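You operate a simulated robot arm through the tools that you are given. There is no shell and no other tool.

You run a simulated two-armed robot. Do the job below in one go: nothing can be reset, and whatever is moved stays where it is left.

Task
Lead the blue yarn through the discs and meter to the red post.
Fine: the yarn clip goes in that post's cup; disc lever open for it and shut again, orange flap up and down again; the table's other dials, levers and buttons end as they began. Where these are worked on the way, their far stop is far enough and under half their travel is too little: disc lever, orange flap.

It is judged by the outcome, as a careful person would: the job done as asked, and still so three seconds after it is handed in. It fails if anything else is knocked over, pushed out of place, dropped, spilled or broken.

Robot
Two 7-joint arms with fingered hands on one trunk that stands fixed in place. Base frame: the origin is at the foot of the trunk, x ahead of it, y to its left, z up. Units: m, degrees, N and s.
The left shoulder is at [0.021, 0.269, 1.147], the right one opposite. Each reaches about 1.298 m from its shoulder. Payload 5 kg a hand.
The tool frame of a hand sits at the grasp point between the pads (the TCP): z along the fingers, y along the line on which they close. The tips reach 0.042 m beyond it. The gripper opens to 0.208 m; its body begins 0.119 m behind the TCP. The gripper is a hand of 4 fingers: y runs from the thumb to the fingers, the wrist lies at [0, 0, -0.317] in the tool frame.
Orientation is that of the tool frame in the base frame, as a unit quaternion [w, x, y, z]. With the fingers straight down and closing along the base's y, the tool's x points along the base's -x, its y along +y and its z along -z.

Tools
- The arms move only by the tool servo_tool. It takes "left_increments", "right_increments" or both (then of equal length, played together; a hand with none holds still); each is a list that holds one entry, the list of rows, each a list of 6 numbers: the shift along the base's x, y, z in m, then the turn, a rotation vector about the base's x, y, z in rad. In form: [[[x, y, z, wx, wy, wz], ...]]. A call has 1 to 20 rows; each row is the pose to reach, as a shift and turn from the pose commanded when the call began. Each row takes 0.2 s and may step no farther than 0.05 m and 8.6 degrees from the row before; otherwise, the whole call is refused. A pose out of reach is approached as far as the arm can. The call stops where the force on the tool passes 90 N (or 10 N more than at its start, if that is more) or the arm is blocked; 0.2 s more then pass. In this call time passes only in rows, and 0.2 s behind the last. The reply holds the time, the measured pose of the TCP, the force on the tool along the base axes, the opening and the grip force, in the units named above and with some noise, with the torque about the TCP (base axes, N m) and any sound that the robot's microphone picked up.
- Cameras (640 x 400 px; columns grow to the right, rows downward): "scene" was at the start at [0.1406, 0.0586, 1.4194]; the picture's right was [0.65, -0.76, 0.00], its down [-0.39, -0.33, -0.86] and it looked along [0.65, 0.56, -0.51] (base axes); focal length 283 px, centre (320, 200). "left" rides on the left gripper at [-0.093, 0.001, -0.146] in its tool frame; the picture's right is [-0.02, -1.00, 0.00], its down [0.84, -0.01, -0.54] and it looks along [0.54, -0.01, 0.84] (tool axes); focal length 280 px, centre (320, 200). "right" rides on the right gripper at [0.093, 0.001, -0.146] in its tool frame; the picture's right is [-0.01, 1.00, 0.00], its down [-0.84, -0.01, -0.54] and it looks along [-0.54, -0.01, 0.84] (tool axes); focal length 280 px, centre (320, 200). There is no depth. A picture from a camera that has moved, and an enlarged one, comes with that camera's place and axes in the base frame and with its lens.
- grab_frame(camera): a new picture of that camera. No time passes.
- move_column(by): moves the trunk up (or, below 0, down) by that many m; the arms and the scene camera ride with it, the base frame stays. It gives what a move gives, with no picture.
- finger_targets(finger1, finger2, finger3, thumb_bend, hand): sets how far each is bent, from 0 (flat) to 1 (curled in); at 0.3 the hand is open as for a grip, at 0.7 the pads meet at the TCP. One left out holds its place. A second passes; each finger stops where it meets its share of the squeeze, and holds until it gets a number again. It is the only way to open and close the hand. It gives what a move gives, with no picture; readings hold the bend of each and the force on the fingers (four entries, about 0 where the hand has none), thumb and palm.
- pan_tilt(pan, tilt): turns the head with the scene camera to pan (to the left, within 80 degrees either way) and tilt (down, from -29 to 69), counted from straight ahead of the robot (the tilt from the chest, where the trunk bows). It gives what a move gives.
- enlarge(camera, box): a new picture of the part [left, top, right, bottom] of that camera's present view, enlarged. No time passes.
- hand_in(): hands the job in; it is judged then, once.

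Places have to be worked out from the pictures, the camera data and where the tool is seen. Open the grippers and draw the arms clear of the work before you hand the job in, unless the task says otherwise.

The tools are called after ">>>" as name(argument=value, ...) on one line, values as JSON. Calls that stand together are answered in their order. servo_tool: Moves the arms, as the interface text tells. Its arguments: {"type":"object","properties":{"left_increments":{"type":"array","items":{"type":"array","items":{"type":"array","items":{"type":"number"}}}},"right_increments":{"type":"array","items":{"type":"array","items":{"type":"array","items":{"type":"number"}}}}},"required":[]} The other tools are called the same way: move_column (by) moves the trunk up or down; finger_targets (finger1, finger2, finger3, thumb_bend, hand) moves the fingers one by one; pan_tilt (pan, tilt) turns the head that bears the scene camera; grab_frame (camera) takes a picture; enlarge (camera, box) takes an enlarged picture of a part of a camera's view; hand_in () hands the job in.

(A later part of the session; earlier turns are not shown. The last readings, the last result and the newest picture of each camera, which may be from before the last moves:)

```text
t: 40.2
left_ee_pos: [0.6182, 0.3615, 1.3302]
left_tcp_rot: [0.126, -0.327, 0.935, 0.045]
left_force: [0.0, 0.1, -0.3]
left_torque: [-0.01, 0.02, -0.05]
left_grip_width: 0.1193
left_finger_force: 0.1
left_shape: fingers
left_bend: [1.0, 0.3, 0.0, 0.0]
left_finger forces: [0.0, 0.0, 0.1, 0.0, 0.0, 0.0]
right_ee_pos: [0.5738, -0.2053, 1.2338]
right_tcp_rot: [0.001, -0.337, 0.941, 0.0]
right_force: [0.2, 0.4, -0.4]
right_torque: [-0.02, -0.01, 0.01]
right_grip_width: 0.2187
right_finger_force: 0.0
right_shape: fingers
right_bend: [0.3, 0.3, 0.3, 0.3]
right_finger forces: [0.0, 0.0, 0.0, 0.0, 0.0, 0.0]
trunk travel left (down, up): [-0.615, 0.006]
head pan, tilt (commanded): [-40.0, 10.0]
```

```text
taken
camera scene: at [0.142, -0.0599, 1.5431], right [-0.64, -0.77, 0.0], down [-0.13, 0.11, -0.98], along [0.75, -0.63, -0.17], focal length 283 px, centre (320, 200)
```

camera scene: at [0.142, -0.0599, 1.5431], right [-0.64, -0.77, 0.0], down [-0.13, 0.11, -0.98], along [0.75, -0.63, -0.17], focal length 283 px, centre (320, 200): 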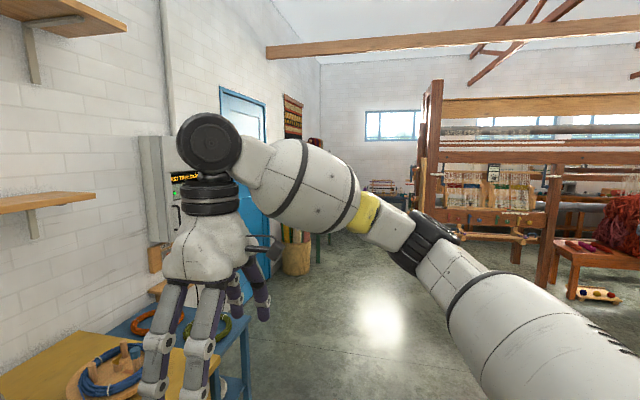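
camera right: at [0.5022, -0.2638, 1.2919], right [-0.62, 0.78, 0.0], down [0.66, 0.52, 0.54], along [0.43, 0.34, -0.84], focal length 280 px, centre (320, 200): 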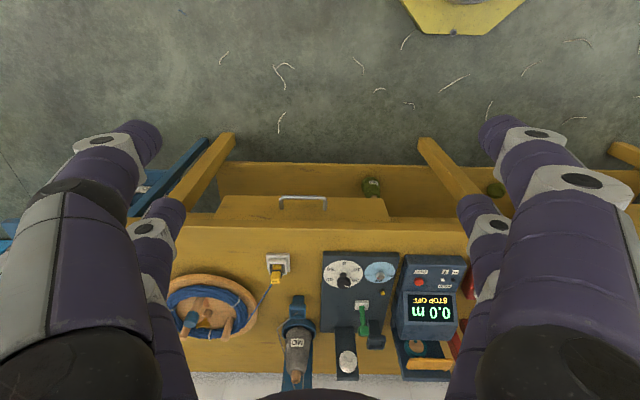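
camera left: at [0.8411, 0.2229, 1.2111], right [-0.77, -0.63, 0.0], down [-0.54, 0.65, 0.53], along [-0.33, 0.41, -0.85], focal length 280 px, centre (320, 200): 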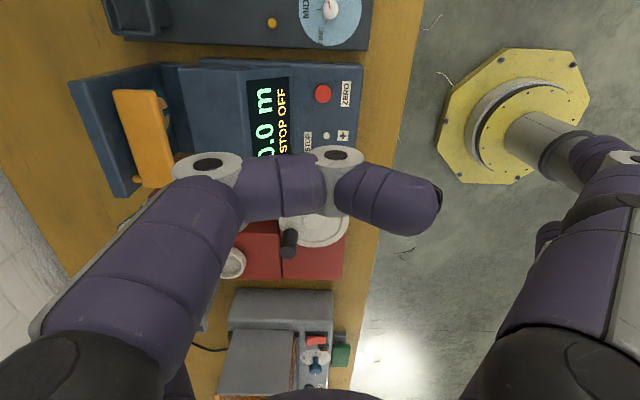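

The right arm has its elbow low, which reaches well, while the left's elbow is high. The right got that way by reaching across the body, so I'll move the right hand aside and do the same with the left.

>>> servo_tool(right_increments=[[[-0.02, -0.04, 0, 0, 0, 0], [-0.04, -0.08, 0, 0, 0, 0], [-0.06, -0.12, 0, 0, 0, 0], [-0.08, -0.16, 0, 0, 0, 0], [-0.1, -0.2, 0, 0, 0, 0], [-0.12, -0.24, 0, 0, 0, 0], [-0.14, -0.28, 0, 0, 0, 0]]])

>>> servo_tool(left_increments=[[[0.012, -0.04, -0.01, 0, 0, 0], [0.024, -0.08, -0.02, 0, 0, 0], [0.036, -0.12, -0.03, 0, 0, 0], [0.05, -0.16, -0.04, 0, 0, 0], [0.065, -0.2, -0.05, 0, 0, 0], [0.08, -0.24, -0.06, 0, 0, 0], [0.095, -0.28, -0.07, 0, 0, 0], [0.11, -0.32, -0.08, 0, 0, 0], [0.12, -0.36, -0.09, 0, 0, 0], [0.13, -0.4, -0.1, 0, 0, 0], [0.14, -0.44, -0.11, 0, 0, 0], [0.15, -0.48, -0.12, 0, 0, 0]]])

>>> pan_tilt(pan=32, tilt=10)

>>> grab_frame(camera="scene")

```text
t: 41.8
left_ee_pos: [0.6183, 0.3587, 1.332]
left_tcp_rot: [0.127, -0.328, 0.935, 0.045]
left_force: [-2.3, -1.4, 1.5]
left_torque: [0.09, -0.18, -0.02]
left_grip_width: 0.1195
left_finger_force: 0.2
left_shape: fingers
left_bend: [1.0, 0.3, 0.0, 0.0]
left_finger forces: [0.0, 0.0, 0.0, 0.1, 0.0, 0.0]
right_ee_pos: [0.4311, -0.4875, 1.2354]
right_tcp_rot: [0.002, -0.337, 0.941, 0.001]
right_force: [-1.1, -0.9, -0.6]
right_torque: [0.11, -0.09, -0.01]
right_grip_width: 0.2188
right_finger_force: 0.1
right_shape: fingers
right_bend: [0.3, 0.3, 0.3, 0.3]
right_finger forces: [0.0, 0.0, 0.0, 0.0, 0.1, 0.1]
trunk travel left (down, up): [-0.615, 0.006]
head pan, tilt (commanded): [-40.0, 10.0]
```

```text
t: 44.4
left_ee_pos: [0.6268, 0.2232, 1.247]
left_tcp_rot: [0.125, -0.329, 0.935, 0.043]
left_force: [0.1, 0.7, -0.9]
left_torque: [-0.12, 0.06, -0.01]
left_grip_width: 0.1196
left_finger_force: 0.1
left_shape: fingers
left_bend: [1.0, 0.3, 0.0, 0.0]
left_finger forces: [0.1, 0.0, 0.1, 0.1, 0.0, 0.0]
left hand out of reach, approached as far as the arm can: row 3, 4, 5, 6, 7, 8, 9, 10, 11, 12
right_ee_pos: [0.4337, -0.486, 1.2352]
right_tcp_rot: [0.0, -0.337, 0.941, 0.0]
right_force: [0.8, 0.9, -0.2]
right_torque: [-0.12, 0.05, -0.01]
right_grip_width: 0.2186
right_finger_force: 0.1
right_shape: fingers
right_bend: [0.3, 0.3, 0.3, 0.3]
right_finger forces: [0.0, 0.0, 0.0, 0.0, 0.0, 0.1]
trunk travel left (down, up): [-0.615, 0.006]
head pan, tilt (commanded): [-40.0, 10.0]
```

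```text
t: 45.8
left_ee_pos: [0.6261, 0.2211, 1.2468]
left_tcp_rot: [0.126, -0.329, 0.935, 0.044]
left_force: [0.6, 0.2, 0.7]
left_torque: [0.01, -0.01, 0.0]
left_grip_width: 0.1198
left_finger_force: 0.1
left_shape: fingers
left_bend: [1.0, 0.3, 0.0, 0.0]
left_finger forces: [0.0, 0.0, 0.0, 0.1, 0.0, 0.0]
right_ee_pos: [0.4332, -0.4867, 1.235]
right_tcp_rot: [0.0, -0.337, 0.942, 0.002]
right_force: [-0.2, -0.5, 0.7]
right_torque: [-0.01, 0.03, -0.02]
right_grip_width: 0.2185
right_finger_force: 0.1
right_shape: fingers
right_bend: [0.3, 0.3, 0.3, 0.3]
right_finger forces: [0.0, 0.0, 0.0, 0.0, 0.0, 0.1]
trunk travel left (down, up): [-0.615, 0.006]
head pan, tilt (commanded): [32.0, 10.0]
```

```text
taken
camera scene: at [0.1497, 0.049, 1.5431], right [0.53, -0.85, 0.0], down [-0.15, -0.09, -0.98], along [0.84, 0.52, -0.17], focal length 283 px, centre (320, 200)
```

scene: 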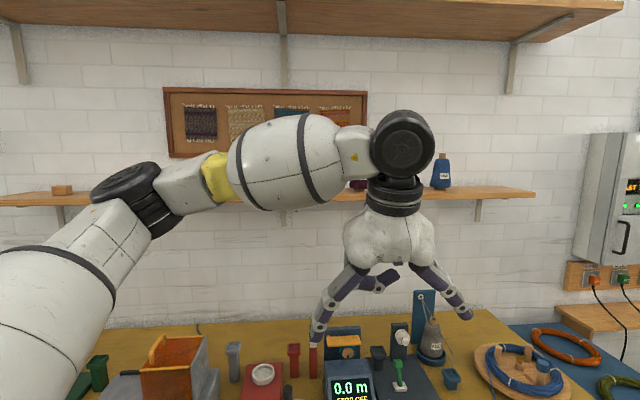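

Still limited. Comparing the two hands' mountings, the left hand's roll joint is probably near its end when held this way round, which forces the elbow up. I'll turn the left hand the other way (+90° yaw) here in free air and test the reach again.

>>> servo_tool(left_increments=[[[0, 0.01, 0.01, 0, 0, 0.13], [0, 0.02, 0.02, 0, 0, 0.26], [0, 0.03, 0.03, 0, 0, 0.39], [0, 0.04, 0.04, 0, 0, 0.52], [0, 0.05, 0.05, 0, 0, 0.65], [0, 0.05, 0.05, 0, 0, 0.78], [0, 0.05, 0.05, 0, 0, 0.91], [0, 0.05, 0.05, 0, 0, 1.04], [0, 0.05, 0.05, 0, 0, 1.17], [0, 0.05, 0.05, 0, 0, 1.3], [0, 0.05, 0.05, 0, 0, 1.43], [0, 0.05, 0.05, 0, 0, 1.57]]])

>>> grab_frame(camera="scene")

```text
t: 48.4
left_ee_pos: [0.6068, 0.3072, 1.3074]
left_tcp_rot: [-0.054, 0.894, -0.429, -0.118]
left_force: [0.8, 0.5, 0.3]
left_torque: [-0.04, 0.02, 0.03]
left_grip_width: 0.1194
left_finger_force: 0.1
left_shape: fingers
left_bend: [1.0, 0.3, 0.0, 0.0]
left_finger forces: [0.0, 0.1, 0.1, 0.0, 0.1, 0.1]
left hand out of reach, approached as far as the arm can: row 1, 2, 3, 4, 5, 6, 7, 8, 9, 10, 11, 12
right_ee_pos: [0.4337, -0.4861, 1.2367]
right_tcp_rot: [0.0, -0.337, 0.942, 0.0]
right_force: [-0.3, -0.4, 0.0]
right_torque: [-0.01, -0.01, 0.01]
right_grip_width: 0.2185
right_finger_force: 0.1
right_shape: fingers
right_bend: [0.3, 0.3, 0.3, 0.3]
right_finger forces: [0.0, 0.1, 0.0, 0.0, 0.0, 0.0]
trunk travel left (down, up): [-0.615, 0.006]
head pan, tilt (commanded): [32.0, 10.0]
```

```text
taken
camera scene: at [0.1498, 0.0492, 1.543], right [0.53, -0.85, 0.0], down [-0.15, -0.09, -0.98], along [0.84, 0.52, -0.17], focal length 283 px, centre (320, 200)
```

scene: 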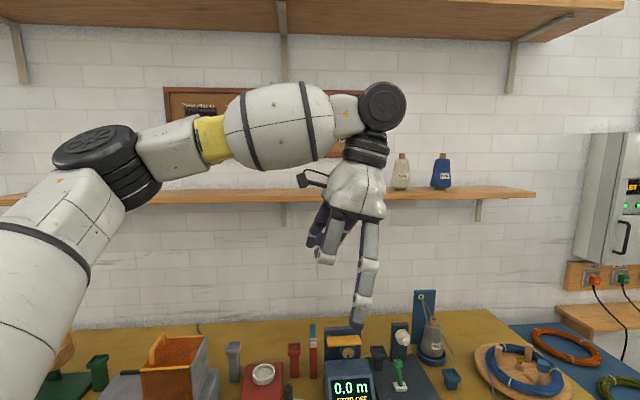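

The hand turned fully round. I'll test moving across and forward from here.

>>> servo_tool(left_increments=[[[0.015, -0.03, 0, 0, 0, 0], [0.03, -0.06, 0, 0, 0, 0], [0.045, -0.09, 0, 0, 0, 0], [0.06, -0.12, 0, 0, 0, 0], [0.075, -0.15, 0, 0, 0, 0], [0.09, -0.18, 0, 0, 0, 0]]])

>>> grab_frame(camera="scene")

```text
t: 49.8
left_ee_pos: [0.5999, 0.287, 1.2768]
left_tcp_rot: [-0.056, 0.894, -0.429, -0.119]
left_force: [0.2, 1.0, 0.1]
left_torque: [-0.02, -0.09, -0.05]
left_grip_width: 0.1196
left_finger_force: 0.1
left_shape: fingers
left_bend: [1.0, 0.3, 0.0, 0.0]
left_finger forces: [0.0, 0.0, 0.0, 0.1, 0.1, 0.0]
left hand out of reach, approached as far as the arm can: row 1, 2, 3, 4, 5, 6
right_ee_pos: [0.4319, -0.4856, 1.2357]
right_tcp_rot: [0.0, -0.337, 0.942, 0.0]
right_force: [-1.1, -0.5, -0.2]
right_torque: [-0.01, -0.06, 0.0]
right_grip_width: 0.2187
right_finger_force: 0.0
right_shape: fingers
right_bend: [0.3, 0.3, 0.3, 0.3]
right_finger forces: [0.0, 0.1, 0.0, 0.0, 0.0, 0.0]
trunk travel left (down, up): [-0.615, 0.006]
head pan, tilt (commanded): [32.0, 10.0]
```

```text
taken
camera scene: at [0.1491, 0.0491, 1.5431], right [0.53, -0.85, 0.0], down [-0.15, -0.09, -0.98], along [0.84, 0.52, -0.17], focal length 283 px, centre (320, 200)
```

scene: 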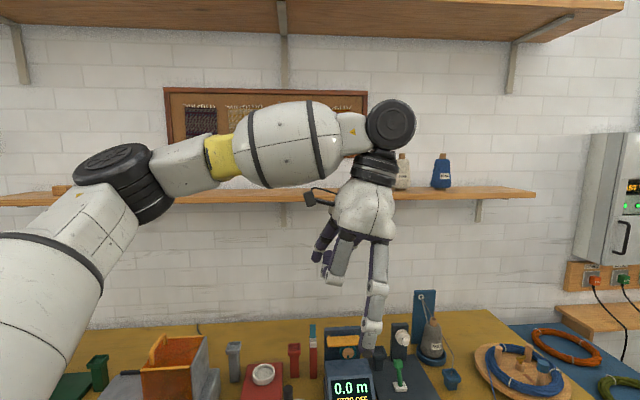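

The stuck poses all have the upper arm about 60° off the sideways axis, so the left shoulder is in its short-range branch while the right is in the long-range one. I'll try to swing the left arm over: fold its fingers, then draw the hand back and down beside the body so the elbow passes outward and behind.

>>> finger_targets(hand="left", finger1=0.6, finger2=0.6, finger3=0.6, thumb_bend=0.6)

>>> servo_tool(left_increments=[[[-0.03, 0.02, -0.02, 0, 0, 0], [-0.06, 0.04, -0.04, 0, 0, 0], [-0.09, 0.06, -0.06, 0, 0, 0], [-0.12, 0.08, -0.085, 0, 0, 0], [-0.15, 0.1, -0.115, 0, 0, 0], [-0.18, 0.12, -0.145, 0, 0, 0], [-0.21, 0.135, -0.18, 0, 0, 0], [-0.24, 0.15, -0.215, 0, 0, 0], [-0.27, 0.16, -0.25, 0, 0, 0], [-0.3, 0.17, -0.285, 0, 0, 0], [-0.33, 0.18, -0.32, 0, 0, 0], [-0.355, 0.19, -0.36, 0, 0, 0]]])

>>> pan_tilt(pan=70, tilt=35)

>>> grab_frame(camera="scene")

```text
t: 50.8
left_ee_pos: [0.5996, 0.2883, 1.2757]
left_tcp_rot: [-0.056, 0.893, -0.43, -0.12]
left_force: [0.7, -1.1, 0.6]
left_torque: [0.0, 0.0, 0.02]
left_grip_width: 0.0603
left_finger_force: 0.1
left_shape: fingers
left_bend: [0.6, 0.6, 0.6, 0.6]
left_finger forces: [0.1, 0.1, 0.0, 0.0, 0.1, 0.1]
right_ee_pos: [0.433, -0.4845, 1.2367]
right_tcp_rot: [0.002, -0.336, 0.942, 0.001]
right_force: [-0.1, -0.3, -0.1]
right_torque: [0.02, 0.02, -0.01]
right_grip_width: 0.2186
right_finger_force: 0.1
right_shape: fingers
right_bend: [0.3, 0.3, 0.3, 0.3]
right_finger forces: [0.0, 0.0, 0.1, 0.0, 0.0, 0.1]
trunk travel left (down, up): [-0.615, 0.006]
head pan, tilt (commanded): [32.0, 10.0]
```

```text
t: 53.4
left_ee_pos: [0.3372, 0.4845, 0.9126]
left_tcp_rot: [-0.053, 0.893, -0.429, -0.125]
left_force: [0.9, 0.2, -1.4]
left_torque: [-0.11, 0.21, 0.04]
left_grip_width: 0.0603
left_finger_force: 0.1
left_shape: fingers
left_bend: [0.6, 0.6, 0.6, 0.6]
left_finger forces: [0.0, 0.0, 0.0, 0.0, 0.0, 0.0]
left hand out of reach, approached as far as the arm can: row 10, 11, 12
right_ee_pos: [0.4355, -0.484, 1.2343]
right_tcp_rot: [-0.001, -0.338, 0.941, 0.001]
right_force: [2.2, 0.5, -1.2]
right_torque: [-0.12, 0.29, -0.03]
right_grip_width: 0.2186
right_finger_force: 0.1
right_shape: fingers
right_bend: [0.3, 0.3, 0.3, 0.3]
right_finger forces: [0.0, 0.0, 0.0, 0.0, 0.0, 0.0]
trunk travel left (down, up): [-0.615, 0.006]
head pan, tilt (commanded): [32.0, 10.0]
```

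```text
t: 54.5
left_ee_pos: [0.3339, 0.4855, 0.9156]
left_tcp_rot: [-0.053, 0.893, -0.428, -0.125]
left_force: [-0.7, 0.7, 0.2]
left_torque: [0.03, 0.01, -0.02]
left_grip_width: 0.0601
left_finger_force: 0.0
left_shape: fingers
left_bend: [0.6, 0.6, 0.6, 0.6]
left_finger forces: [0.0, 0.0, 0.0, 0.1, 0.1, 0.0]
right_ee_pos: [0.4327, -0.4856, 1.2354]
right_tcp_rot: [0.001, -0.337, 0.942, 0.0]
right_force: [0.6, -0.1, -0.2]
right_torque: [-0.02, -0.02, 0.02]
right_grip_width: 0.2186
right_finger_force: 0.0
right_shape: fingers
right_bend: [0.3, 0.3, 0.3, 0.3]
right_finger forces: [0.0, 0.0, 0.0, 0.0, 0.0, 0.0]
trunk travel left (down, up): [-0.615, 0.006]
head pan, tilt (commanded): [70.0, 35.0]
```

```text
taken
camera scene: at [0.1009, 0.0823, 1.503], right [0.94, -0.34, 0.0], down [-0.2, -0.54, -0.82], along [0.28, 0.77, -0.57], focal length 283 px, centre (320, 200)
```

scene: 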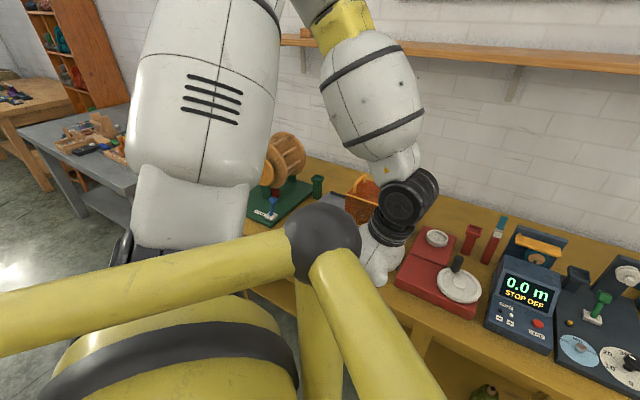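

I can see the upper arm points up with the elbow overhead. Passing the arm out to the left and then down should let the shoulder fall into its long-range branch, as happened on the right. I'll do that in free space to the left of the robot, starting by swinging out sideways.

>>> servo_tool(left_increments=[[[-0.01, 0.02, 0.04, 0, 0, 0], [-0.03, 0.05, 0.07, 0, 0, 0], [-0.055, 0.085, 0.09, 0, 0, 0], [-0.08, 0.12, 0.1, 0, 0, 0], [-0.105, 0.155, 0.1, 0, 0, 0], [-0.13, 0.19, 0.1, 0, 0, 0], [-0.155, 0.225, 0.1, 0, 0, 0], [-0.18, 0.26, 0.1, 0, 0, 0], [-0.205, 0.295, 0.1, 0, 0, 0], [-0.23, 0.33, 0.1, 0, 0, 0], [-0.255, 0.365, 0.095, 0, 0, 0], [-0.28, 0.4, 0.09, 0, 0, 0], [-0.305, 0.435, 0.085, 0, 0, 0], [-0.33, 0.47, 0.08, 0, 0, 0], [-0.35, 0.505, 0.07, 0, 0, 0], [-0.37, 0.54, 0.06, 0, 0, 0]]])

>>> pan_tilt(pan=80, tilt=10)

>>> grab_frame(camera="scene")

```text
t: 57.9
left_ee_pos: [-0.041, 1.0307, 0.9761]
left_tcp_rot: [-0.056, 0.893, -0.429, -0.12]
left_force: [0.0, 1.1, 0.1]
left_torque: [-0.09, 0.01, 0.0]
left_grip_width: 0.0606
left_finger_force: 0.0
left_shape: fingers
left_bend: [0.6, 0.6, 0.6, 0.6]
left_finger forces: [0.0, 0.0, 0.0, 0.0, 0.0, 0.0]
left hand out of reach, approached as far as the arm can: row 1, 2, 3, 4, 5, 6, 7
right_ee_pos: [0.4317, -0.4834, 1.2355]
right_tcp_rot: [0.001, -0.337, 0.941, 0.001]
right_force: [-0.4, 1.1, 0.4]
right_torque: [-0.12, -0.07, 0.01]
right_grip_width: 0.2186
right_finger_force: 0.1
right_shape: fingers
right_bend: [0.3, 0.3, 0.3, 0.3]
right_finger forces: [0.1, 0.1, 0.0, 0.0, 0.0, 0.0]
trunk travel left (down, up): [-0.615, 0.006]
head pan, tilt (commanded): [70.0, 35.0]
```

```text
t: 58.8
left_ee_pos: [-0.0398, 1.029, 0.9772]
left_tcp_rot: [-0.057, 0.893, -0.429, -0.122]
left_force: [0.4, 0.0, -1.0]
left_torque: [-0.02, -0.02, -0.04]
left_grip_width: 0.0602
left_finger_force: 0.1
left_shape: fingers
left_bend: [0.6, 0.6, 0.6, 0.6]
left_finger forces: [0.0, 0.2, 0.2, 0.0, 0.0, 0.0]
right_ee_pos: [0.4324, -0.4858, 1.2364]
right_tcp_rot: [0.001, -0.337, 0.941, 0.0]
right_force: [0.1, 0.0, 0.1]
right_torque: [-0.01, 0.02, -0.01]
right_grip_width: 0.2187
right_finger_force: 0.0
right_shape: fingers
right_bend: [0.3, 0.3, 0.3, 0.3]
right_finger forces: [0.0, 0.0, 0.1, 0.0, 0.0, 0.0]
trunk travel left (down, up): [-0.615, 0.006]
head pan, tilt (commanded): [80.0, 10.0]
```

```text
taken
camera scene: at [0.087, 0.0917, 1.543], right [0.98, -0.17, 0.0], down [-0.03, -0.17, -0.98], along [0.17, 0.97, -0.17], focal length 283 px, centre (320, 200)
```

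scene: 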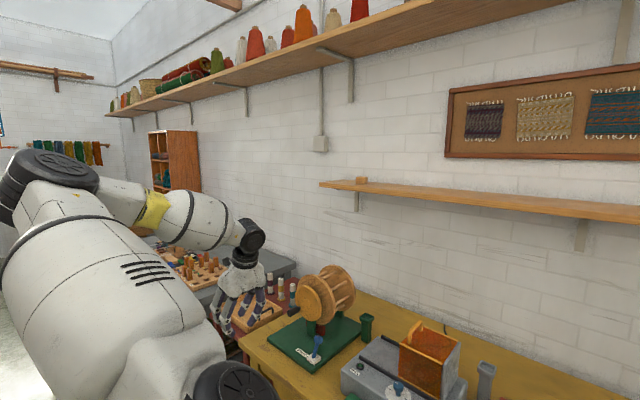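

The left arm is still in the same branch, just swung over the top. Rather than fight it, I'll use each arm where it is good: the right arm for flap, lever and leading the yarn through the discs into the dark cup, and the left for the last leg to the red post. I'll bring the left hand back to the front at height.

>>> servo_tool(left_increments=[[[0.026, -0.025, 0.032, 0, 0, 0], [0.052, -0.049, 0.063, 0, 0, 0], [0.079, -0.074, 0.095, 0, 0, 0], [0.105, -0.098, 0.127, 0, 0, 0], [0.131, -0.123, 0.159, 0, 0, 0], [0.158, -0.148, 0.19, 0, 0, 0], [0.184, -0.172, 0.222, 0, 0, 0], [0.21, -0.197, 0.254, 0, 0, 0], [0.239, -0.233, 0.261, 0, 0, 0], [0.267, -0.268, 0.268, 0, 0, 0], [0.296, -0.304, 0.275, 0, 0, 0], [0.324, -0.34, 0.282, 0, 0, 0], [0.353, -0.376, 0.289, 0, 0, 0], [0.381, -0.411, 0.296, 0, 0, 0], [0.41, -0.447, 0.304, 0, 0, 0], [0.44, -0.477, 0.294, 0, 0, 0], [0.47, -0.507, 0.284, 0, 0, 0], [0.5, -0.537, 0.274, 0, 0, 0], [0.53, -0.567, 0.264, 0, 0, 0], [0.56, -0.597, 0.254, 0, 0, 0]]])

>>> pan_tilt(pan=40, tilt=20)

>>> grab_frame(camera="scene")

```text
t: 63.0
left_ee_pos: [0.5244, 0.4344, 1.2281]
left_tcp_rot: [-0.057, 0.893, -0.429, -0.122]
left_force: [1.0, 0.5, -0.3]
left_torque: [0.01, 0.12, 0.0]
left_grip_width: 0.06
left_finger_force: 0.0
left_shape: fingers
left_bend: [0.6, 0.6, 0.6, 0.6]
left_finger forces: [0.1, 0.1, 0.1, 0.1, 0.0, 0.0]
right_ee_pos: [0.4334, -0.4858, 1.2348]
right_tcp_rot: [0.0, -0.338, 0.941, 0.001]
right_force: [0.7, 0.1, -0.1]
right_torque: [-0.05, 0.18, 0.03]
right_grip_width: 0.2184
right_finger_force: 0.1
right_shape: fingers
right_bend: [0.3, 0.3, 0.3, 0.3]
right_finger forces: [0.0, 0.0, 0.0, 0.1, 0.0, 0.0]
trunk travel left (down, up): [-0.615, 0.006]
head pan, tilt (commanded): [80.0, 10.0]
```

```text
t: 64.0
left_ee_pos: [0.5217, 0.4361, 1.2297]
left_tcp_rot: [-0.057, 0.893, -0.43, -0.121]
left_force: [0.2, -0.6, -0.1]
left_torque: [0.0, 0.0, 0.01]
left_grip_width: 0.0603
left_finger_force: 0.1
left_shape: fingers
left_bend: [0.6, 0.6, 0.6, 0.6]
left_finger forces: [0.0, 0.1, 0.0, 0.1, 0.0, 0.0]
right_ee_pos: [0.4321, -0.4848, 1.2356]
right_tcp_rot: [0.0, -0.337, 0.942, 0.0]
right_force: [0.3, -0.1, 0.8]
right_torque: [-0.03, 0.01, -0.02]
right_grip_width: 0.2185
right_finger_force: 0.0
right_shape: fingers
right_bend: [0.3, 0.3, 0.3, 0.3]
right_finger forces: [0.0, 0.0, 0.0, 0.0, 0.0, 0.0]
trunk travel left (down, up): [-0.615, 0.006]
head pan, tilt (commanded): [40.0, 20.0]
```

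```text
taken
camera scene: at [0.1421, 0.0598, 1.5268], right [0.64, -0.77, 0.0], down [-0.26, -0.22, -0.94], along [0.72, 0.6, -0.34], focal length 283 px, centre (320, 200)
```

scene: 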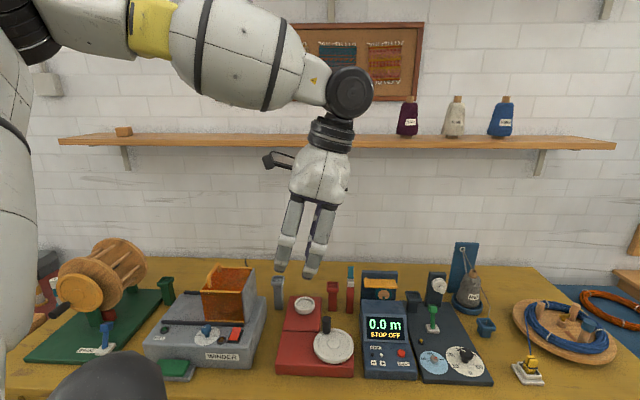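

The left arm is back in front and free. I'll park it a bit farther left, shape the right hand with only the thumb straight as a lifting bar for the orange flap, and bring the right hand toward the meter at height.

>>> servo_tool(left_increments=[[[-0.03, 0.04, 0.01, 0, 0, 0], [-0.06, 0.08, 0.02, 0, 0, 0], [-0.09, 0.12, 0.03, 0, 0, 0], [-0.11, 0.16, 0.04, 0, 0, 0], [-0.13, 0.2, 0.05, 0, 0, 0]]])

>>> finger_targets(hand="right", finger1=0.0, finger2=0.0, finger3=0.0, thumb_bend=0.3)

>>> servo_tool(right_increments=[[[0.014, 0.04, 0, 0, 0, 0], [0.028, 0.081, 0, 0, 0, 0], [0.042, 0.121, 0, 0, 0, 0], [0.056, 0.162, 0, 0, 0, 0], [0.07, 0.202, 0, 0, 0, 0], [0.084, 0.242, -0.005, 0, 0, 0], [0.098, 0.283, -0.01, 0, 0, 0], [0.112, 0.323, -0.015, 0, 0, 0], [0.126, 0.364, -0.02, 0, 0, 0], [0.14, 0.404, -0.025, 0, 0, 0], [0.154, 0.445, -0.03, 0, 0, 0], [0.168, 0.485, -0.03, 0, 0, 0]]])

>>> servo_tool(right_increments=[[[0.013, 0.037, -0.01, 0.054, -0.068, 0], [0.025, 0.074, -0.02, 0.109, -0.137, 0], [0.038, 0.111, -0.03, 0.163, -0.205, 0], [0.051, 0.148, -0.04, 0.217, -0.273, 0], [0.064, 0.186, -0.05, 0.272, -0.342, 0], [0.076, 0.223, -0.06, 0.326, -0.41, 0], [0.089, 0.26, -0.07, 0.38, -0.478, 0], [0.102, 0.297, -0.08, 0.434, -0.546, 0], [0.114, 0.334, -0.09, 0.489, -0.615, 0], [0.127, 0.371, -0.1, 0.543, -0.683, 0]]])

>>> grab_frame(camera="scene")

```text
refused: row 1 steps farther than a row can; nothing moved
```

```text
t: 65.0
left_ee_pos: [0.5223, 0.435, 1.2283]
left_tcp_rot: [-0.057, 0.893, -0.429, -0.122]
left_force: [0.4, -0.4, 0.6]
left_torque: [-0.01, -0.02, 0.02]
left_grip_width: 0.0602
left_finger_force: 0.1
left_shape: fingers
left_bend: [0.6, 0.6, 0.6, 0.6]
left_finger forces: [0.1, 0.0, 0.1, 0.0, 0.0, 0.0]
right_ee_pos: [0.4334, -0.4864, 1.2351]
right_tcp_rot: [0.001, -0.338, 0.941, 0.001]
right_force: [0.2, -0.7, 0.7]
right_torque: [0.02, 0.0, -0.01]
right_grip_width: 0.2665
right_finger_force: 0.2
right_shape: fingers
right_bend: [0.0, 0.0, 0.0, 0.3]
right_finger forces: [0.0, 0.0, 0.1, 0.0, 0.0, 0.1]
trunk travel left (down, up): [-0.615, 0.006]
head pan, tilt (commanded): [40.0, 20.0]
```

```text
t: 67.6
left_ee_pos: [0.5214, 0.4374, 1.2287]
left_tcp_rot: [-0.057, 0.893, -0.43, -0.121]
left_force: [-0.3, 1.0, -0.7]
left_torque: [-0.19, -0.01, 0.02]
left_grip_width: 0.0603
left_finger_force: 0.0
left_shape: fingers
left_bend: [0.6, 0.6, 0.6, 0.6]
left_finger forces: [0.0, 0.1, 0.0, 0.0, 0.0, 0.0]
right_ee_pos: [0.6064, 0.0029, 1.1994]
right_tcp_rot: [0.0, -0.337, 0.941, 0.001]
right_force: [0.2, 1.0, -0.1]
right_torque: [-0.11, 0.02, -0.01]
right_grip_width: 0.2664
right_finger_force: 0.0
right_shape: fingers
right_bend: [0.0, 0.0, 0.0, 0.3]
right_finger forces: [0.0, 0.0, 0.0, 0.0, 0.0, 0.0]
trunk travel left (down, up): [-0.615, 0.006]
head pan, tilt (commanded): [40.0, 20.0]
```

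```text
t: 69.8
left_ee_pos: [0.5234, 0.4365, 1.2287]
left_tcp_rot: [-0.056, 0.893, -0.43, -0.121]
left_force: [0.3, -0.1, 0.1]
left_torque: [-0.08, -0.01, 0.02]
left_grip_width: 0.0605
left_finger_force: 0.0
left_shape: fingers
left_bend: [0.6, 0.6, 0.6, 0.6]
left_finger forces: [0.0, 0.0, 0.1, 0.0, 0.0, 0.0]
right_ee_pos: [0.7321, 0.373, 1.1082]
right_tcp_rot: [0.401, -0.305, 0.853, 0.137]
right_force: [0.9, -0.3, 0.3]
right_torque: [-0.09, 0.04, 0.01]
right_grip_width: 0.2665
right_finger_force: 0.0
right_shape: fingers
right_bend: [0.0, 0.0, 0.0, 0.3]
right_finger forces: [0.1, 0.1, 0.0, 0.1, 0.0, 0.0]
trunk travel left (down, up): [-0.615, 0.006]
head pan, tilt (commanded): [40.0, 20.0]
```

```text
taken
camera scene: at [0.1422, 0.0604, 1.5267], right [0.64, -0.77, 0.0], down [-0.26, -0.22, -0.94], along [0.72, 0.6, -0.34], focal length 283 px, centre (320, 200)
```

scene: 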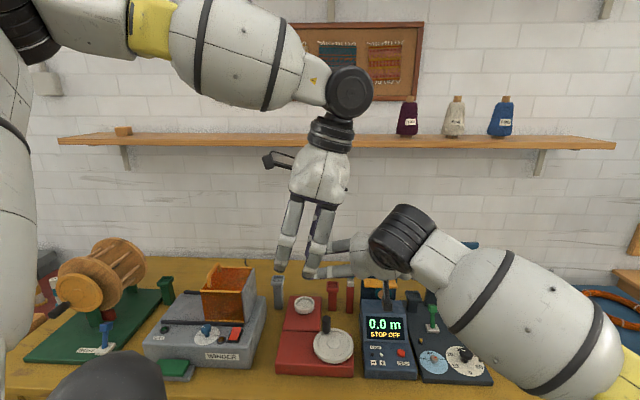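

The right hand is in the tilted standoff pose. The left move was refused for step length, so I'll now raise and shift the left hand clear before going on.

>>> servo_tool(left_increments=[[[-0.01, 0.01, 0.04, 0, 0, 0], [-0.035, 0.045, 0.06, 0, 0, 0], [-0.06, 0.085, 0.07, 0, 0, 0], [-0.085, 0.125, 0.07, 0, 0, 0], [-0.11, 0.165, 0.07, 0, 0, 0], [-0.13, 0.2, 0.07, 0, 0, 0]]])

>>> pan_tilt(pan=36, tilt=33)

>>> grab_frame(camera="scene")

>>> grab_frame(camera="right")

```text
t: 71.2
left_ee_pos: [0.3947, 0.635, 1.2984]
left_tcp_rot: [-0.057, 0.893, -0.43, -0.121]
left_force: [-0.9, 1.1, -0.9]
left_torque: [-0.1, -0.07, -0.01]
left_grip_width: 0.0599
left_finger_force: 0.0
left_shape: fingers
left_bend: [0.6, 0.6, 0.6, 0.6]
left_finger forces: [0.0, 0.1, 0.0, 0.0, 0.1, 0.1]
right_ee_pos: [0.73, 0.3742, 1.1079]
right_tcp_rot: [0.401, -0.306, 0.853, 0.136]
right_force: [-1.9, 1.1, 1.4]
right_torque: [-0.14, -0.08, -0.17]
right_grip_width: 0.2666
right_finger_force: 0.0
right_shape: fingers
right_bend: [0.0, 0.0, 0.0, 0.3]
right_finger forces: [0.0, 0.1, 0.1, 0.0, 0.1, 0.0]
trunk travel left (down, up): [-0.615, 0.006]
head pan, tilt (commanded): [40.0, 20.0]
```

```text
t: 72.0
left_ee_pos: [0.3969, 0.6347, 1.2991]
left_tcp_rot: [-0.058, 0.893, -0.43, -0.121]
left_force: [-0.4, 0.6, -0.3]
left_torque: [-0.03, -0.04, 0.01]
left_grip_width: 0.0604
left_finger_force: 0.1
left_shape: fingers
left_bend: [0.6, 0.6, 0.6, 0.6]
left_finger forces: [0.0, 0.0, 0.0, 0.0, 0.1, 0.0]
right_ee_pos: [0.731, 0.3733, 1.109]
right_tcp_rot: [0.4, -0.305, 0.853, 0.137]
right_force: [-0.8, -1.0, -0.4]
right_torque: [-0.02, 0.0, -0.01]
right_grip_width: 0.2664
right_finger_force: 0.0
right_shape: fingers
right_bend: [0.0, 0.0, 0.0, 0.3]
right_finger forces: [0.0, 0.1, 0.0, 0.1, 0.0, 0.0]
trunk travel left (down, up): [-0.615, 0.006]
head pan, tilt (commanded): [36.0, 33.0]
```

```text
taken
camera scene: at [0.1426, 0.0526, 1.5061], right [0.59, -0.81, 0.0], down [-0.44, -0.32, -0.84], along [0.68, 0.49, -0.54], focal length 283 px, centre (320, 200)
```

scene: 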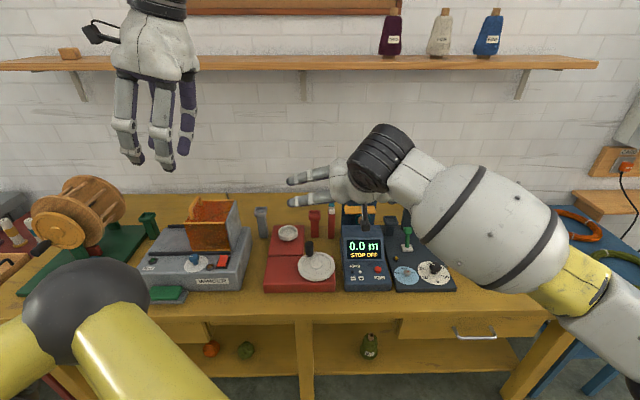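

```text
taken
camera right: at [0.5953, 0.265, 1.1295], right [-0.62, 0.78, 0.0], down [0.1, 0.08, 0.99], along [0.78, 0.62, -0.13], focal length 280 px, centre (320, 200)
```

right: 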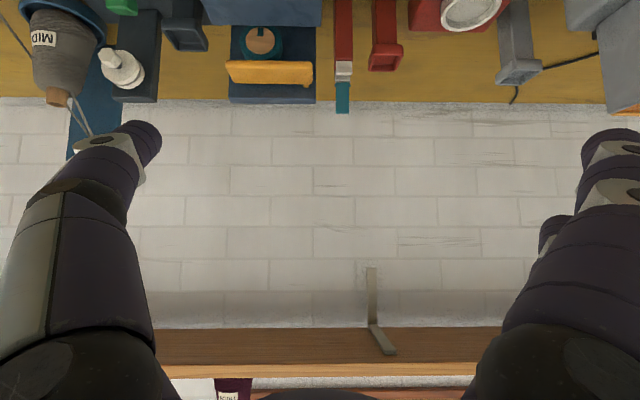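

The right hand camera now looks level across the bench (upside down). I'll enlarge its view of the meter, pole and red post to refine heights.

>>> enlarge(camera="right", box=[200, 0, 340, 110])

>>> enlarge(camera="right", box=[310, 0, 450, 120])

>>> enlarge(camera="right", box=[80, 0, 220, 110])

>>> enlarge(camera="scene", box=[270, 140, 450, 270])

```text
3.64 times, centred on (270, 55) of right
camera zoom: at [0.5953, 0.265, 1.1295], right [-0.62, 0.78, 0.0], down [0.1, 0.08, 0.99], along [0.78, 0.62, -0.13], focal length 1020 px, centre (502, 727)
```

zoom: 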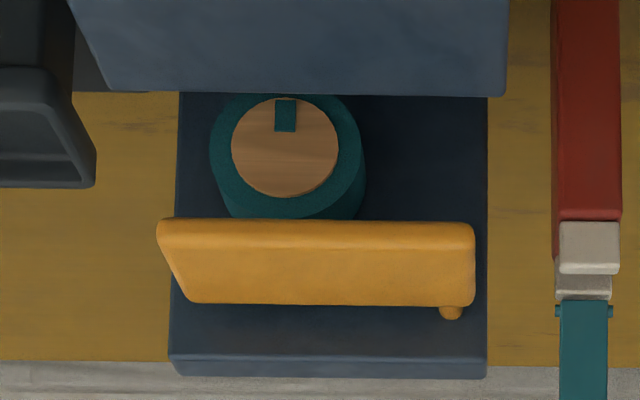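

```text
3.33 times, centred on (380, 60) of right
camera zoom: at [0.5953, 0.265, 1.1295], right [-0.62, 0.78, 0.0], down [0.1, 0.08, 0.99], along [0.78, 0.62, -0.13], focal length 935 px, centre (120, 667)
```

zoom: 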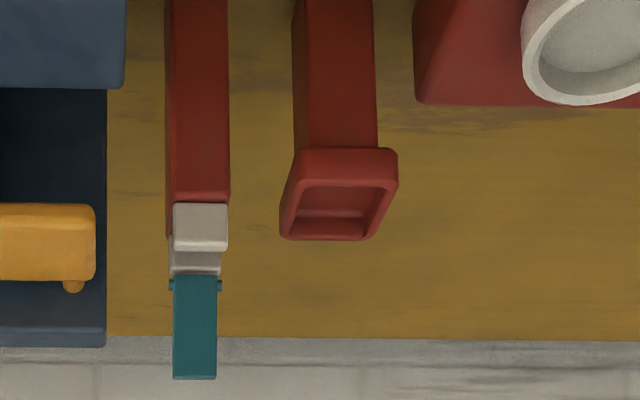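

```text
3.64 times, centred on (150, 55) of right
camera zoom: at [0.5953, 0.265, 1.1295], right [-0.62, 0.78, 0.0], down [0.1, 0.08, 0.99], along [0.78, 0.62, -0.13], focal length 1020 px, centre (938, 727)
```

zoom: 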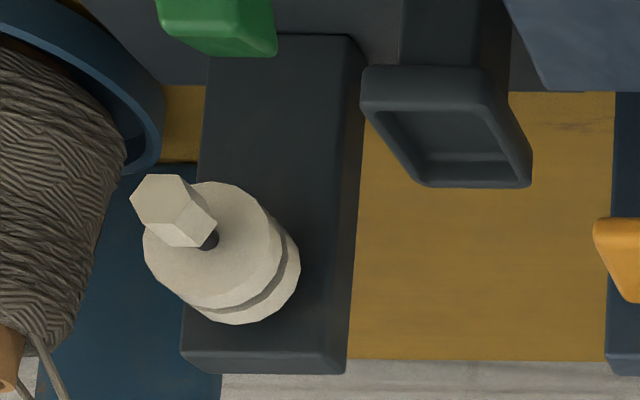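

```text
3.08 times, centred on (360, 205) of scene
camera zoom: at [0.1426, 0.0526, 1.5061], right [0.59, -0.81, 0.0], down [-0.44, -0.32, -0.84], along [0.68, 0.49, -0.54], focal length 870 px, centre (197, 185)
```

zoom: 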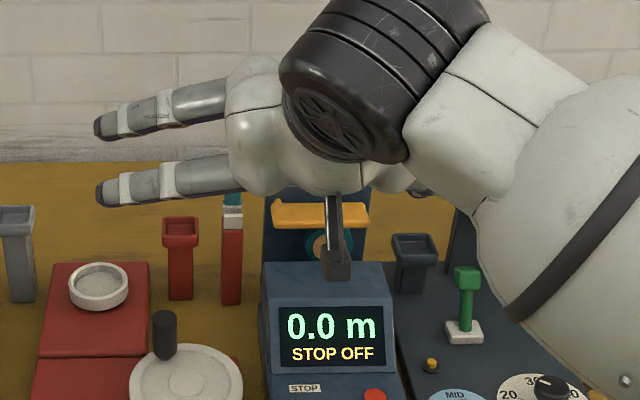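

The level view agrees: flap lower front edge near F≈0.967, z≈0.907, right end L≈-0.285, with a ~4 cm opening above the housing for the thumb. I'll move the thumb bar to a pre-entry point just in front of and above that opening, then check.

>>> servo_tool(right_increments=[[[0.014, 0.012, -0.03, 0, 0, 0], [0.028, 0.024, -0.06, 0, 0, 0], [0.041, 0.035, -0.09, 0, 0, 0], [0.054, 0.047, -0.113, 0, 0, 0]]])

>>> enlarge(camera="scene", box=[300, 150, 440, 260])

>>> grab_frame(camera="right")

>>> grab_frame(camera="left")

```text
t: 73.0
left_ee_pos: [0.3962, 0.6338, 1.2991]
left_tcp_rot: [-0.057, 0.892, -0.431, -0.121]
left_force: [0.7, 0.6, 0.8]
left_torque: [0.01, 0.04, 0.0]
left_grip_width: 0.0602
left_finger_force: 0.1
left_shape: fingers
left_bend: [0.6, 0.6, 0.6, 0.6]
left_finger forces: [0.0, 0.0, 0.0, 0.1, 0.1, 0.0]
right_ee_pos: [0.7845, 0.4174, 0.9919]
right_tcp_rot: [0.401, -0.305, 0.853, 0.137]
right_force: [0.2, -0.3, 0.4]
right_torque: [-0.05, 0.04, -0.05]
right_grip_width: 0.2665
right_finger_force: 0.1
right_shape: fingers
right_bend: [0.0, 0.0, 0.0, 0.3]
right_finger forces: [0.1, 0.0, 0.1, 0.0, 0.1, 0.0]
trunk travel left (down, up): [-0.615, 0.006]
head pan, tilt (commanded): [36.0, 33.0]
```

```text
3.64 times, centred on (370, 205) of scene
camera zoom: at [0.1431, 0.0522, 1.506], right [0.59, -0.81, 0.0], down [-0.44, -0.32, -0.84], along [0.68, 0.49, -0.54], focal length 1029 px, centre (138, 182)
```

zoom: 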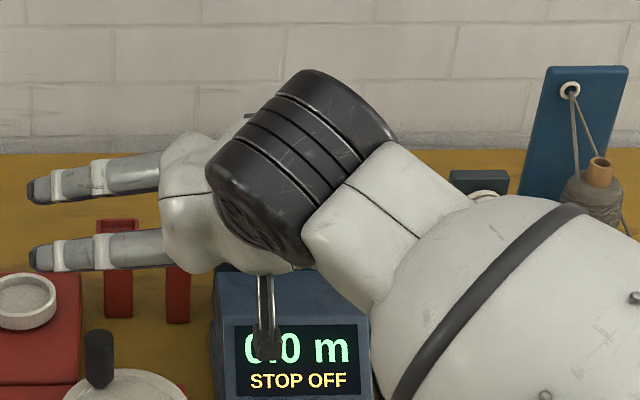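

```text
taken
camera right: at [0.6501, 0.3103, 1.0127], right [-0.62, 0.78, 0.0], down [0.1, 0.08, 0.99], along [0.78, 0.62, -0.13], focal length 280 px, centre (320, 200)
```

right: 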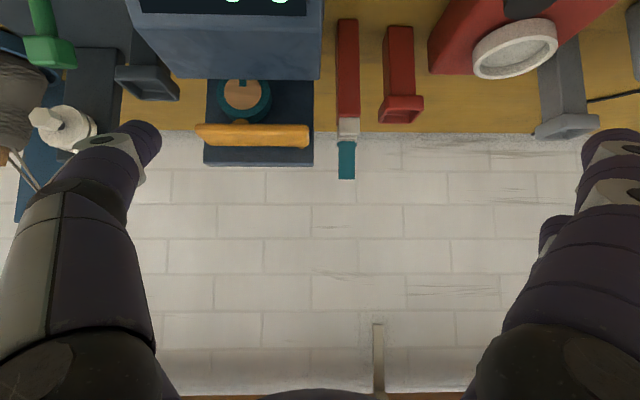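

```text
taken
camera left: at [0.3635, 0.6731, 1.4655], right [0.77, 0.63, 0.0], down [0.61, -0.74, 0.3], along [0.19, -0.23, -0.96], focal length 280 px, centre (320, 200)
```

left: 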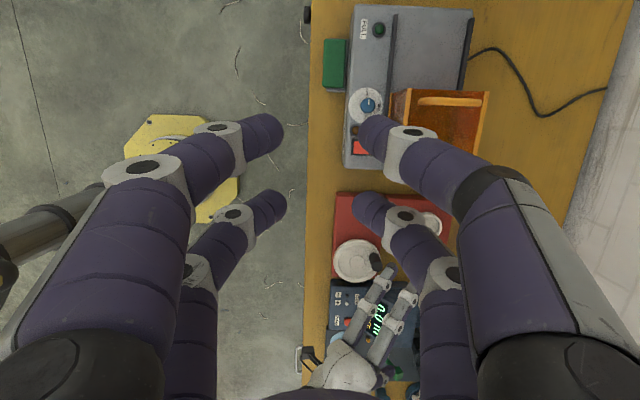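

The right forearm blocks the head camera, so I'll use the left hand as a side camera: move it over the winder side and tilt it to look right toward the meter.

>>> servo_tool(left_increments=[[[0.031, -0.011, -0.01, -0.081, -0.065, 0], [0.062, -0.022, -0.02, -0.163, -0.13, 0], [0.092, -0.032, -0.03, -0.244, -0.194, 0], [0.123, -0.043, -0.04, -0.325, -0.26, 0], [0.154, -0.054, -0.049, -0.407, -0.324, 0]]])

>>> grab_frame(camera="left")

>>> enlarge(camera="left", box=[340, 120, 500, 240])

```text
t: 74.2
left_ee_pos: [0.5483, 0.5769, 1.2497]
left_tcp_rot: [0.056, 0.894, -0.43, 0.113]
left_force: [0.0, 0.9, 0.2]
left_torque: [-0.16, 0.06, -0.03]
left_grip_width: 0.0603
left_finger_force: 0.1
left_shape: fingers
left_bend: [0.6, 0.6, 0.6, 0.6]
left_finger forces: [0.0, 0.0, 0.0, 0.0, 0.0, 0.0]
right_ee_pos: [0.7851, 0.4176, 0.9895]
right_tcp_rot: [0.4, -0.305, 0.853, 0.136]
right_force: [0.3, 0.4, -1.0]
right_torque: [-0.02, -0.01, -0.04]
right_grip_width: 0.2668
right_finger_force: 0.1
right_shape: fingers
right_bend: [0.0, 0.0, 0.0, 0.3]
right_finger forces: [0.0, 0.1, 0.0, 0.0, 0.0, 0.0]
trunk travel left (down, up): [-0.615, 0.006]
head pan, tilt (commanded): [36.0, 33.0]
```

```text
taken
camera left: at [0.469, 0.6763, 1.3677], right [0.77, 0.63, -0.01], down [0.44, -0.52, 0.73], along [0.46, -0.57, -0.68], focal length 280 px, centre (320, 200)
```

left: 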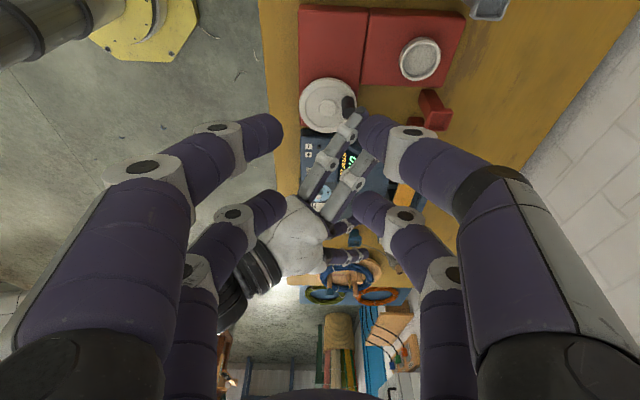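

```text
3.33 times, centred on (420, 180) of left
camera zoom: at [0.469, 0.6763, 1.3677], right [0.77, 0.63, -0.01], down [0.44, -0.52, 0.73], along [0.46, -0.57, -0.68], focal length 935 px, centre (-13, 267)
```

zoom: 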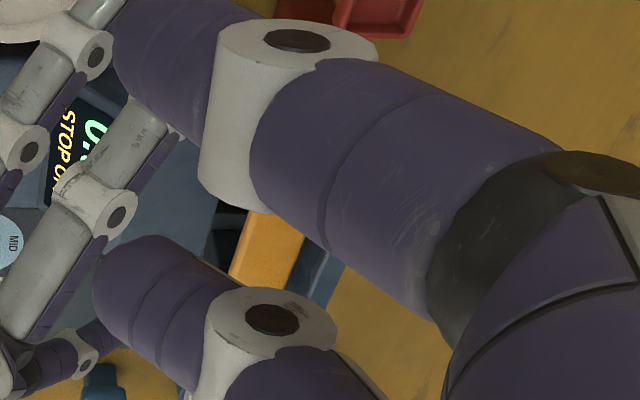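

The left digits block its own view; opening them flat will clear it.

>>> finger_targets(hand="left", finger1=0.0, finger2=0.0, finger3=0.0, thumb_bend=0.0)

>>> grab_frame(camera="left")

>>> enlarge(camera="left", box=[330, 110, 470, 230])

```text
t: 75.2
left_ee_pos: [0.5472, 0.5762, 1.2505]
left_tcp_rot: [0.055, 0.894, -0.431, 0.113]
left_force: [0.1, 0.3, 0.3]
left_torque: [0.05, -0.02, 0.02]
left_grip_width: 0.3068
left_finger_force: 0.0
left_shape: fingers
left_bend: [0.0, 0.0, 0.0, 0.0]
left_finger forces: [0.0, 0.0, 0.0, 0.1, 0.0, 0.0]
right_ee_pos: [0.785, 0.4159, 0.991]
right_tcp_rot: [0.401, -0.306, 0.852, 0.138]
right_force: [0.0, -0.5, 0.3]
right_torque: [0.01, 0.02, 0.05]
right_grip_width: 0.267
right_finger_force: 0.2
right_shape: fingers
right_bend: [0.0, 0.0, 0.0, 0.3]
right_finger forces: [0.0, 0.0, 0.0, 0.0, 0.0, 0.0]
trunk travel left (down, up): [-0.615, 0.006]
head pan, tilt (commanded): [36.0, 33.0]
```

```text
taken
camera left: at [0.4676, 0.6745, 1.3695], right [0.77, 0.63, -0.01], down [0.44, -0.52, 0.73], along [0.46, -0.57, -0.68], focal length 280 px, centre (320, 200)
```

left: 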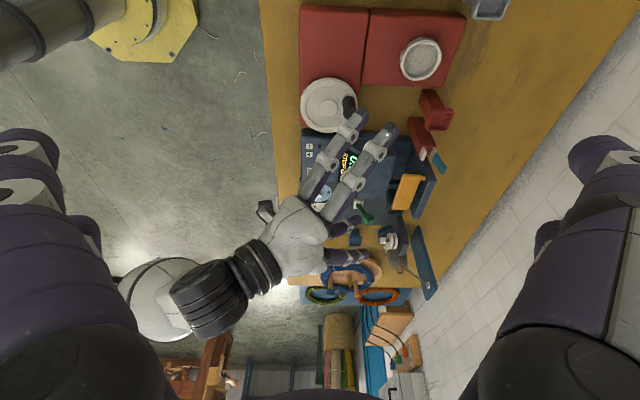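

```text
3.33 times, centred on (400, 170) of left
camera zoom: at [0.4676, 0.6745, 1.3695], right [0.77, 0.63, -0.01], down [0.44, -0.52, 0.73], along [0.46, -0.57, -0.68], focal length 935 px, centre (53, 300)
```

zoom: 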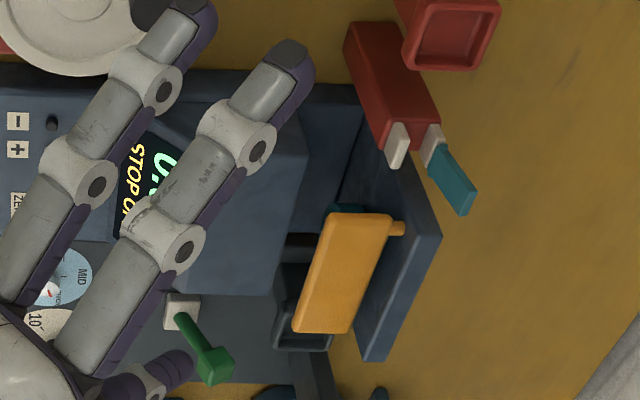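

Excellent side view: I can see the flap, its hinge and the thumb, and projections match my estimates within about 7 mm. I'll advance the thumb halfway along its own axis toward the gap under the flap's free end.

>>> servo_tool(right_increments=[[[0.014, 0.013, -0.014, 0, 0, 0], [0.028, 0.026, -0.028, 0, 0, 0], [0.042, 0.04, -0.043, 0, 0, 0]]])

>>> enlarge(camera="left", box=[345, 130, 445, 220])

```text
t: 76.2
left_ee_pos: [0.5492, 0.5777, 1.2506]
left_tcp_rot: [0.055, 0.894, -0.43, 0.112]
left_force: [0.6, -0.6, 0.5]
left_torque: [-0.02, -0.05, 0.04]
left_grip_width: 0.307
left_finger_force: 0.0
left_shape: fingers
left_bend: [0.0, 0.0, 0.0, 0.0]
left_finger forces: [0.1, 0.1, 0.0, 0.0, 0.0, 0.0]
right_ee_pos: [0.8657, 0.4105, 0.9302]
right_tcp_rot: [0.399, -0.286, 0.863, 0.12]
right_force: [-0.7, 0.7, 0.2]
right_torque: [-0.08, -0.01, -0.04]
right_grip_width: 0.2671
right_finger_force: 0.2
right_shape: fingers
right_bend: [0.0, 0.0, 0.0, 0.3]
right_finger forces: [0.0, 0.1, 0.1, 0.0, 0.0, 0.1]
trunk travel left (down, up): [-0.615, 0.006]
head pan, tilt (commanded): [36.0, 33.0]
stopped in row 3 (right hand): the arm was blocked; the commanded pose is now the measured one
```

```text
4.44 times, centred on (395, 175) of left
camera zoom: at [0.4675, 0.6749, 1.3694], right [0.77, 0.63, -0.01], down [0.44, -0.52, 0.73], along [0.46, -0.57, -0.68], focal length 1246 px, centre (-13, 311)
```

zoom: 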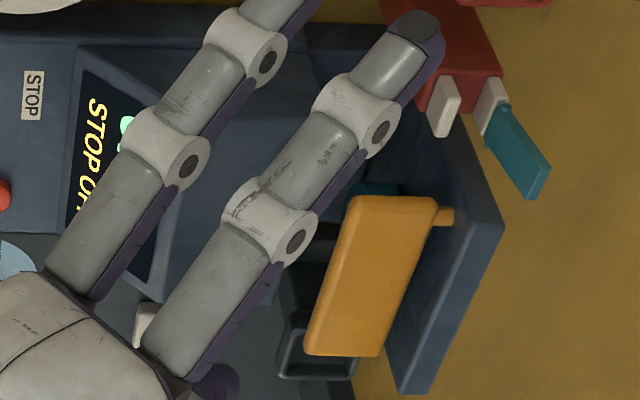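

The arm stopped again with no tool force and drifted right along the bench, so the right upper arm seems to meet the robot's own body when reaching this far left. If I use finger1 as the bar instead, the hand stays about 11 cm farther right each time, so I'll back out, straighten the yaw and reshape the hand.

>>> servo_tool(right_increments=[[[-0.015, -0.012, 0.02, 0, 0, 0], [-0.03, -0.025, 0.045, 0, 0, 0], [-0.035, -0.045, 0.08, 0, 0, 0.015], [-0.035, -0.08, 0.11, 0, 0, 0.03], [-0.03, -0.12, 0.13, 0, 0, 0.045], [-0.025, -0.15, 0.13, 0, 0, 0.045]]])

>>> finger_targets(hand="right", finger1=0.3, finger2=1.0, finger3=0.0, thumb_bend=0.0)

>>> grab_frame(camera="left")

>>> grab_frame(camera="scene")

```text
t: 77.6
left_ee_pos: [0.5488, 0.5761, 1.2504]
left_tcp_rot: [0.056, 0.894, -0.431, 0.112]
left_force: [0.4, -0.1, 0.7]
left_torque: [0.1, 0.07, -0.03]
left_grip_width: 0.3067
left_finger_force: 0.0
left_shape: fingers
left_bend: [0.0, 0.0, 0.0, 0.0]
left_finger forces: [0.0, 0.0, 0.0, 0.0, 0.0, 0.0]
right_ee_pos: [0.8385, 0.2623, 1.0621]
right_tcp_rot: [0.396, -0.307, 0.855, 0.131]
right_force: [-0.4, 0.2, 0.0]
right_torque: [0.09, -0.01, 0.01]
right_grip_width: 0.2668
right_finger_force: 0.1
right_shape: fingers
right_bend: [0.0, 0.0, 0.0, 0.3]
right_finger forces: [0.1, 0.0, 0.1, 0.1, 0.0, 0.0]
trunk travel left (down, up): [-0.615, 0.006]
head pan, tilt (commanded): [36.0, 33.0]
```

```text
t: 78.6
left_ee_pos: [0.5483, 0.5771, 1.2507]
left_tcp_rot: [0.056, 0.894, -0.43, 0.112]
left_force: [0.0, 0.1, -0.4]
left_torque: [-0.05, 0.02, 0.0]
left_grip_width: 0.307
left_finger_force: 0.0
left_shape: fingers
left_bend: [0.0, 0.0, 0.0, 0.0]
left_finger forces: [0.1, 0.0, 0.0, 0.1, 0.0, 0.0]
right_ee_pos: [0.8383, 0.2636, 1.0636]
right_tcp_rot: [0.397, -0.306, 0.855, 0.13]
right_force: [0.3, -0.5, 0.1]
right_torque: [0.02, -0.02, 0.02]
right_grip_width: 0.2617
right_finger_force: 0.1
right_shape: fingers
right_bend: [0.3, 1.0, 0.0, 0.0]
right_finger forces: [0.0, 0.0, 0.0, 0.0, 0.0, 0.1]
trunk travel left (down, up): [-0.615, 0.006]
head pan, tilt (commanded): [36.0, 33.0]
```

```text
taken
camera left: at [0.4678, 0.6751, 1.3689], right [0.77, 0.63, -0.01], down [0.44, -0.52, 0.73], along [0.46, -0.57, -0.68], focal length 280 px, centre (320, 200)
```

left: 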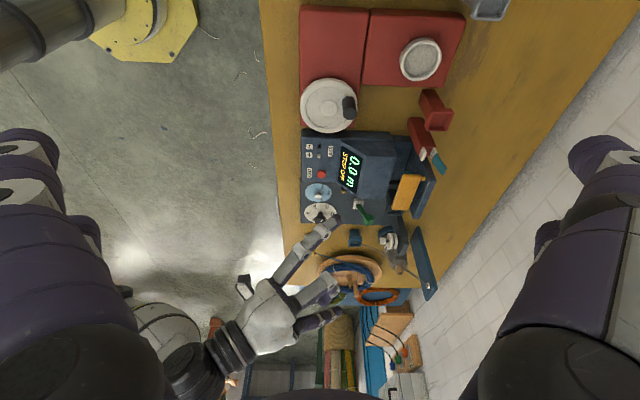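

```text
taken
camera scene: at [0.1427, 0.0523, 1.506], right [0.59, -0.81, 0.0], down [-0.44, -0.32, -0.84], along [0.68, 0.49, -0.54], focal length 283 px, centre (320, 200)
```

scene: 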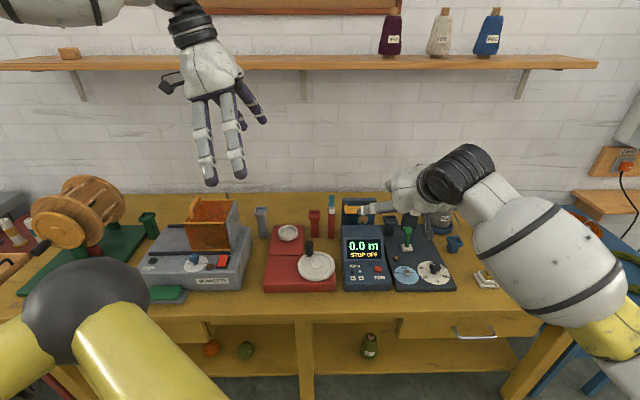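

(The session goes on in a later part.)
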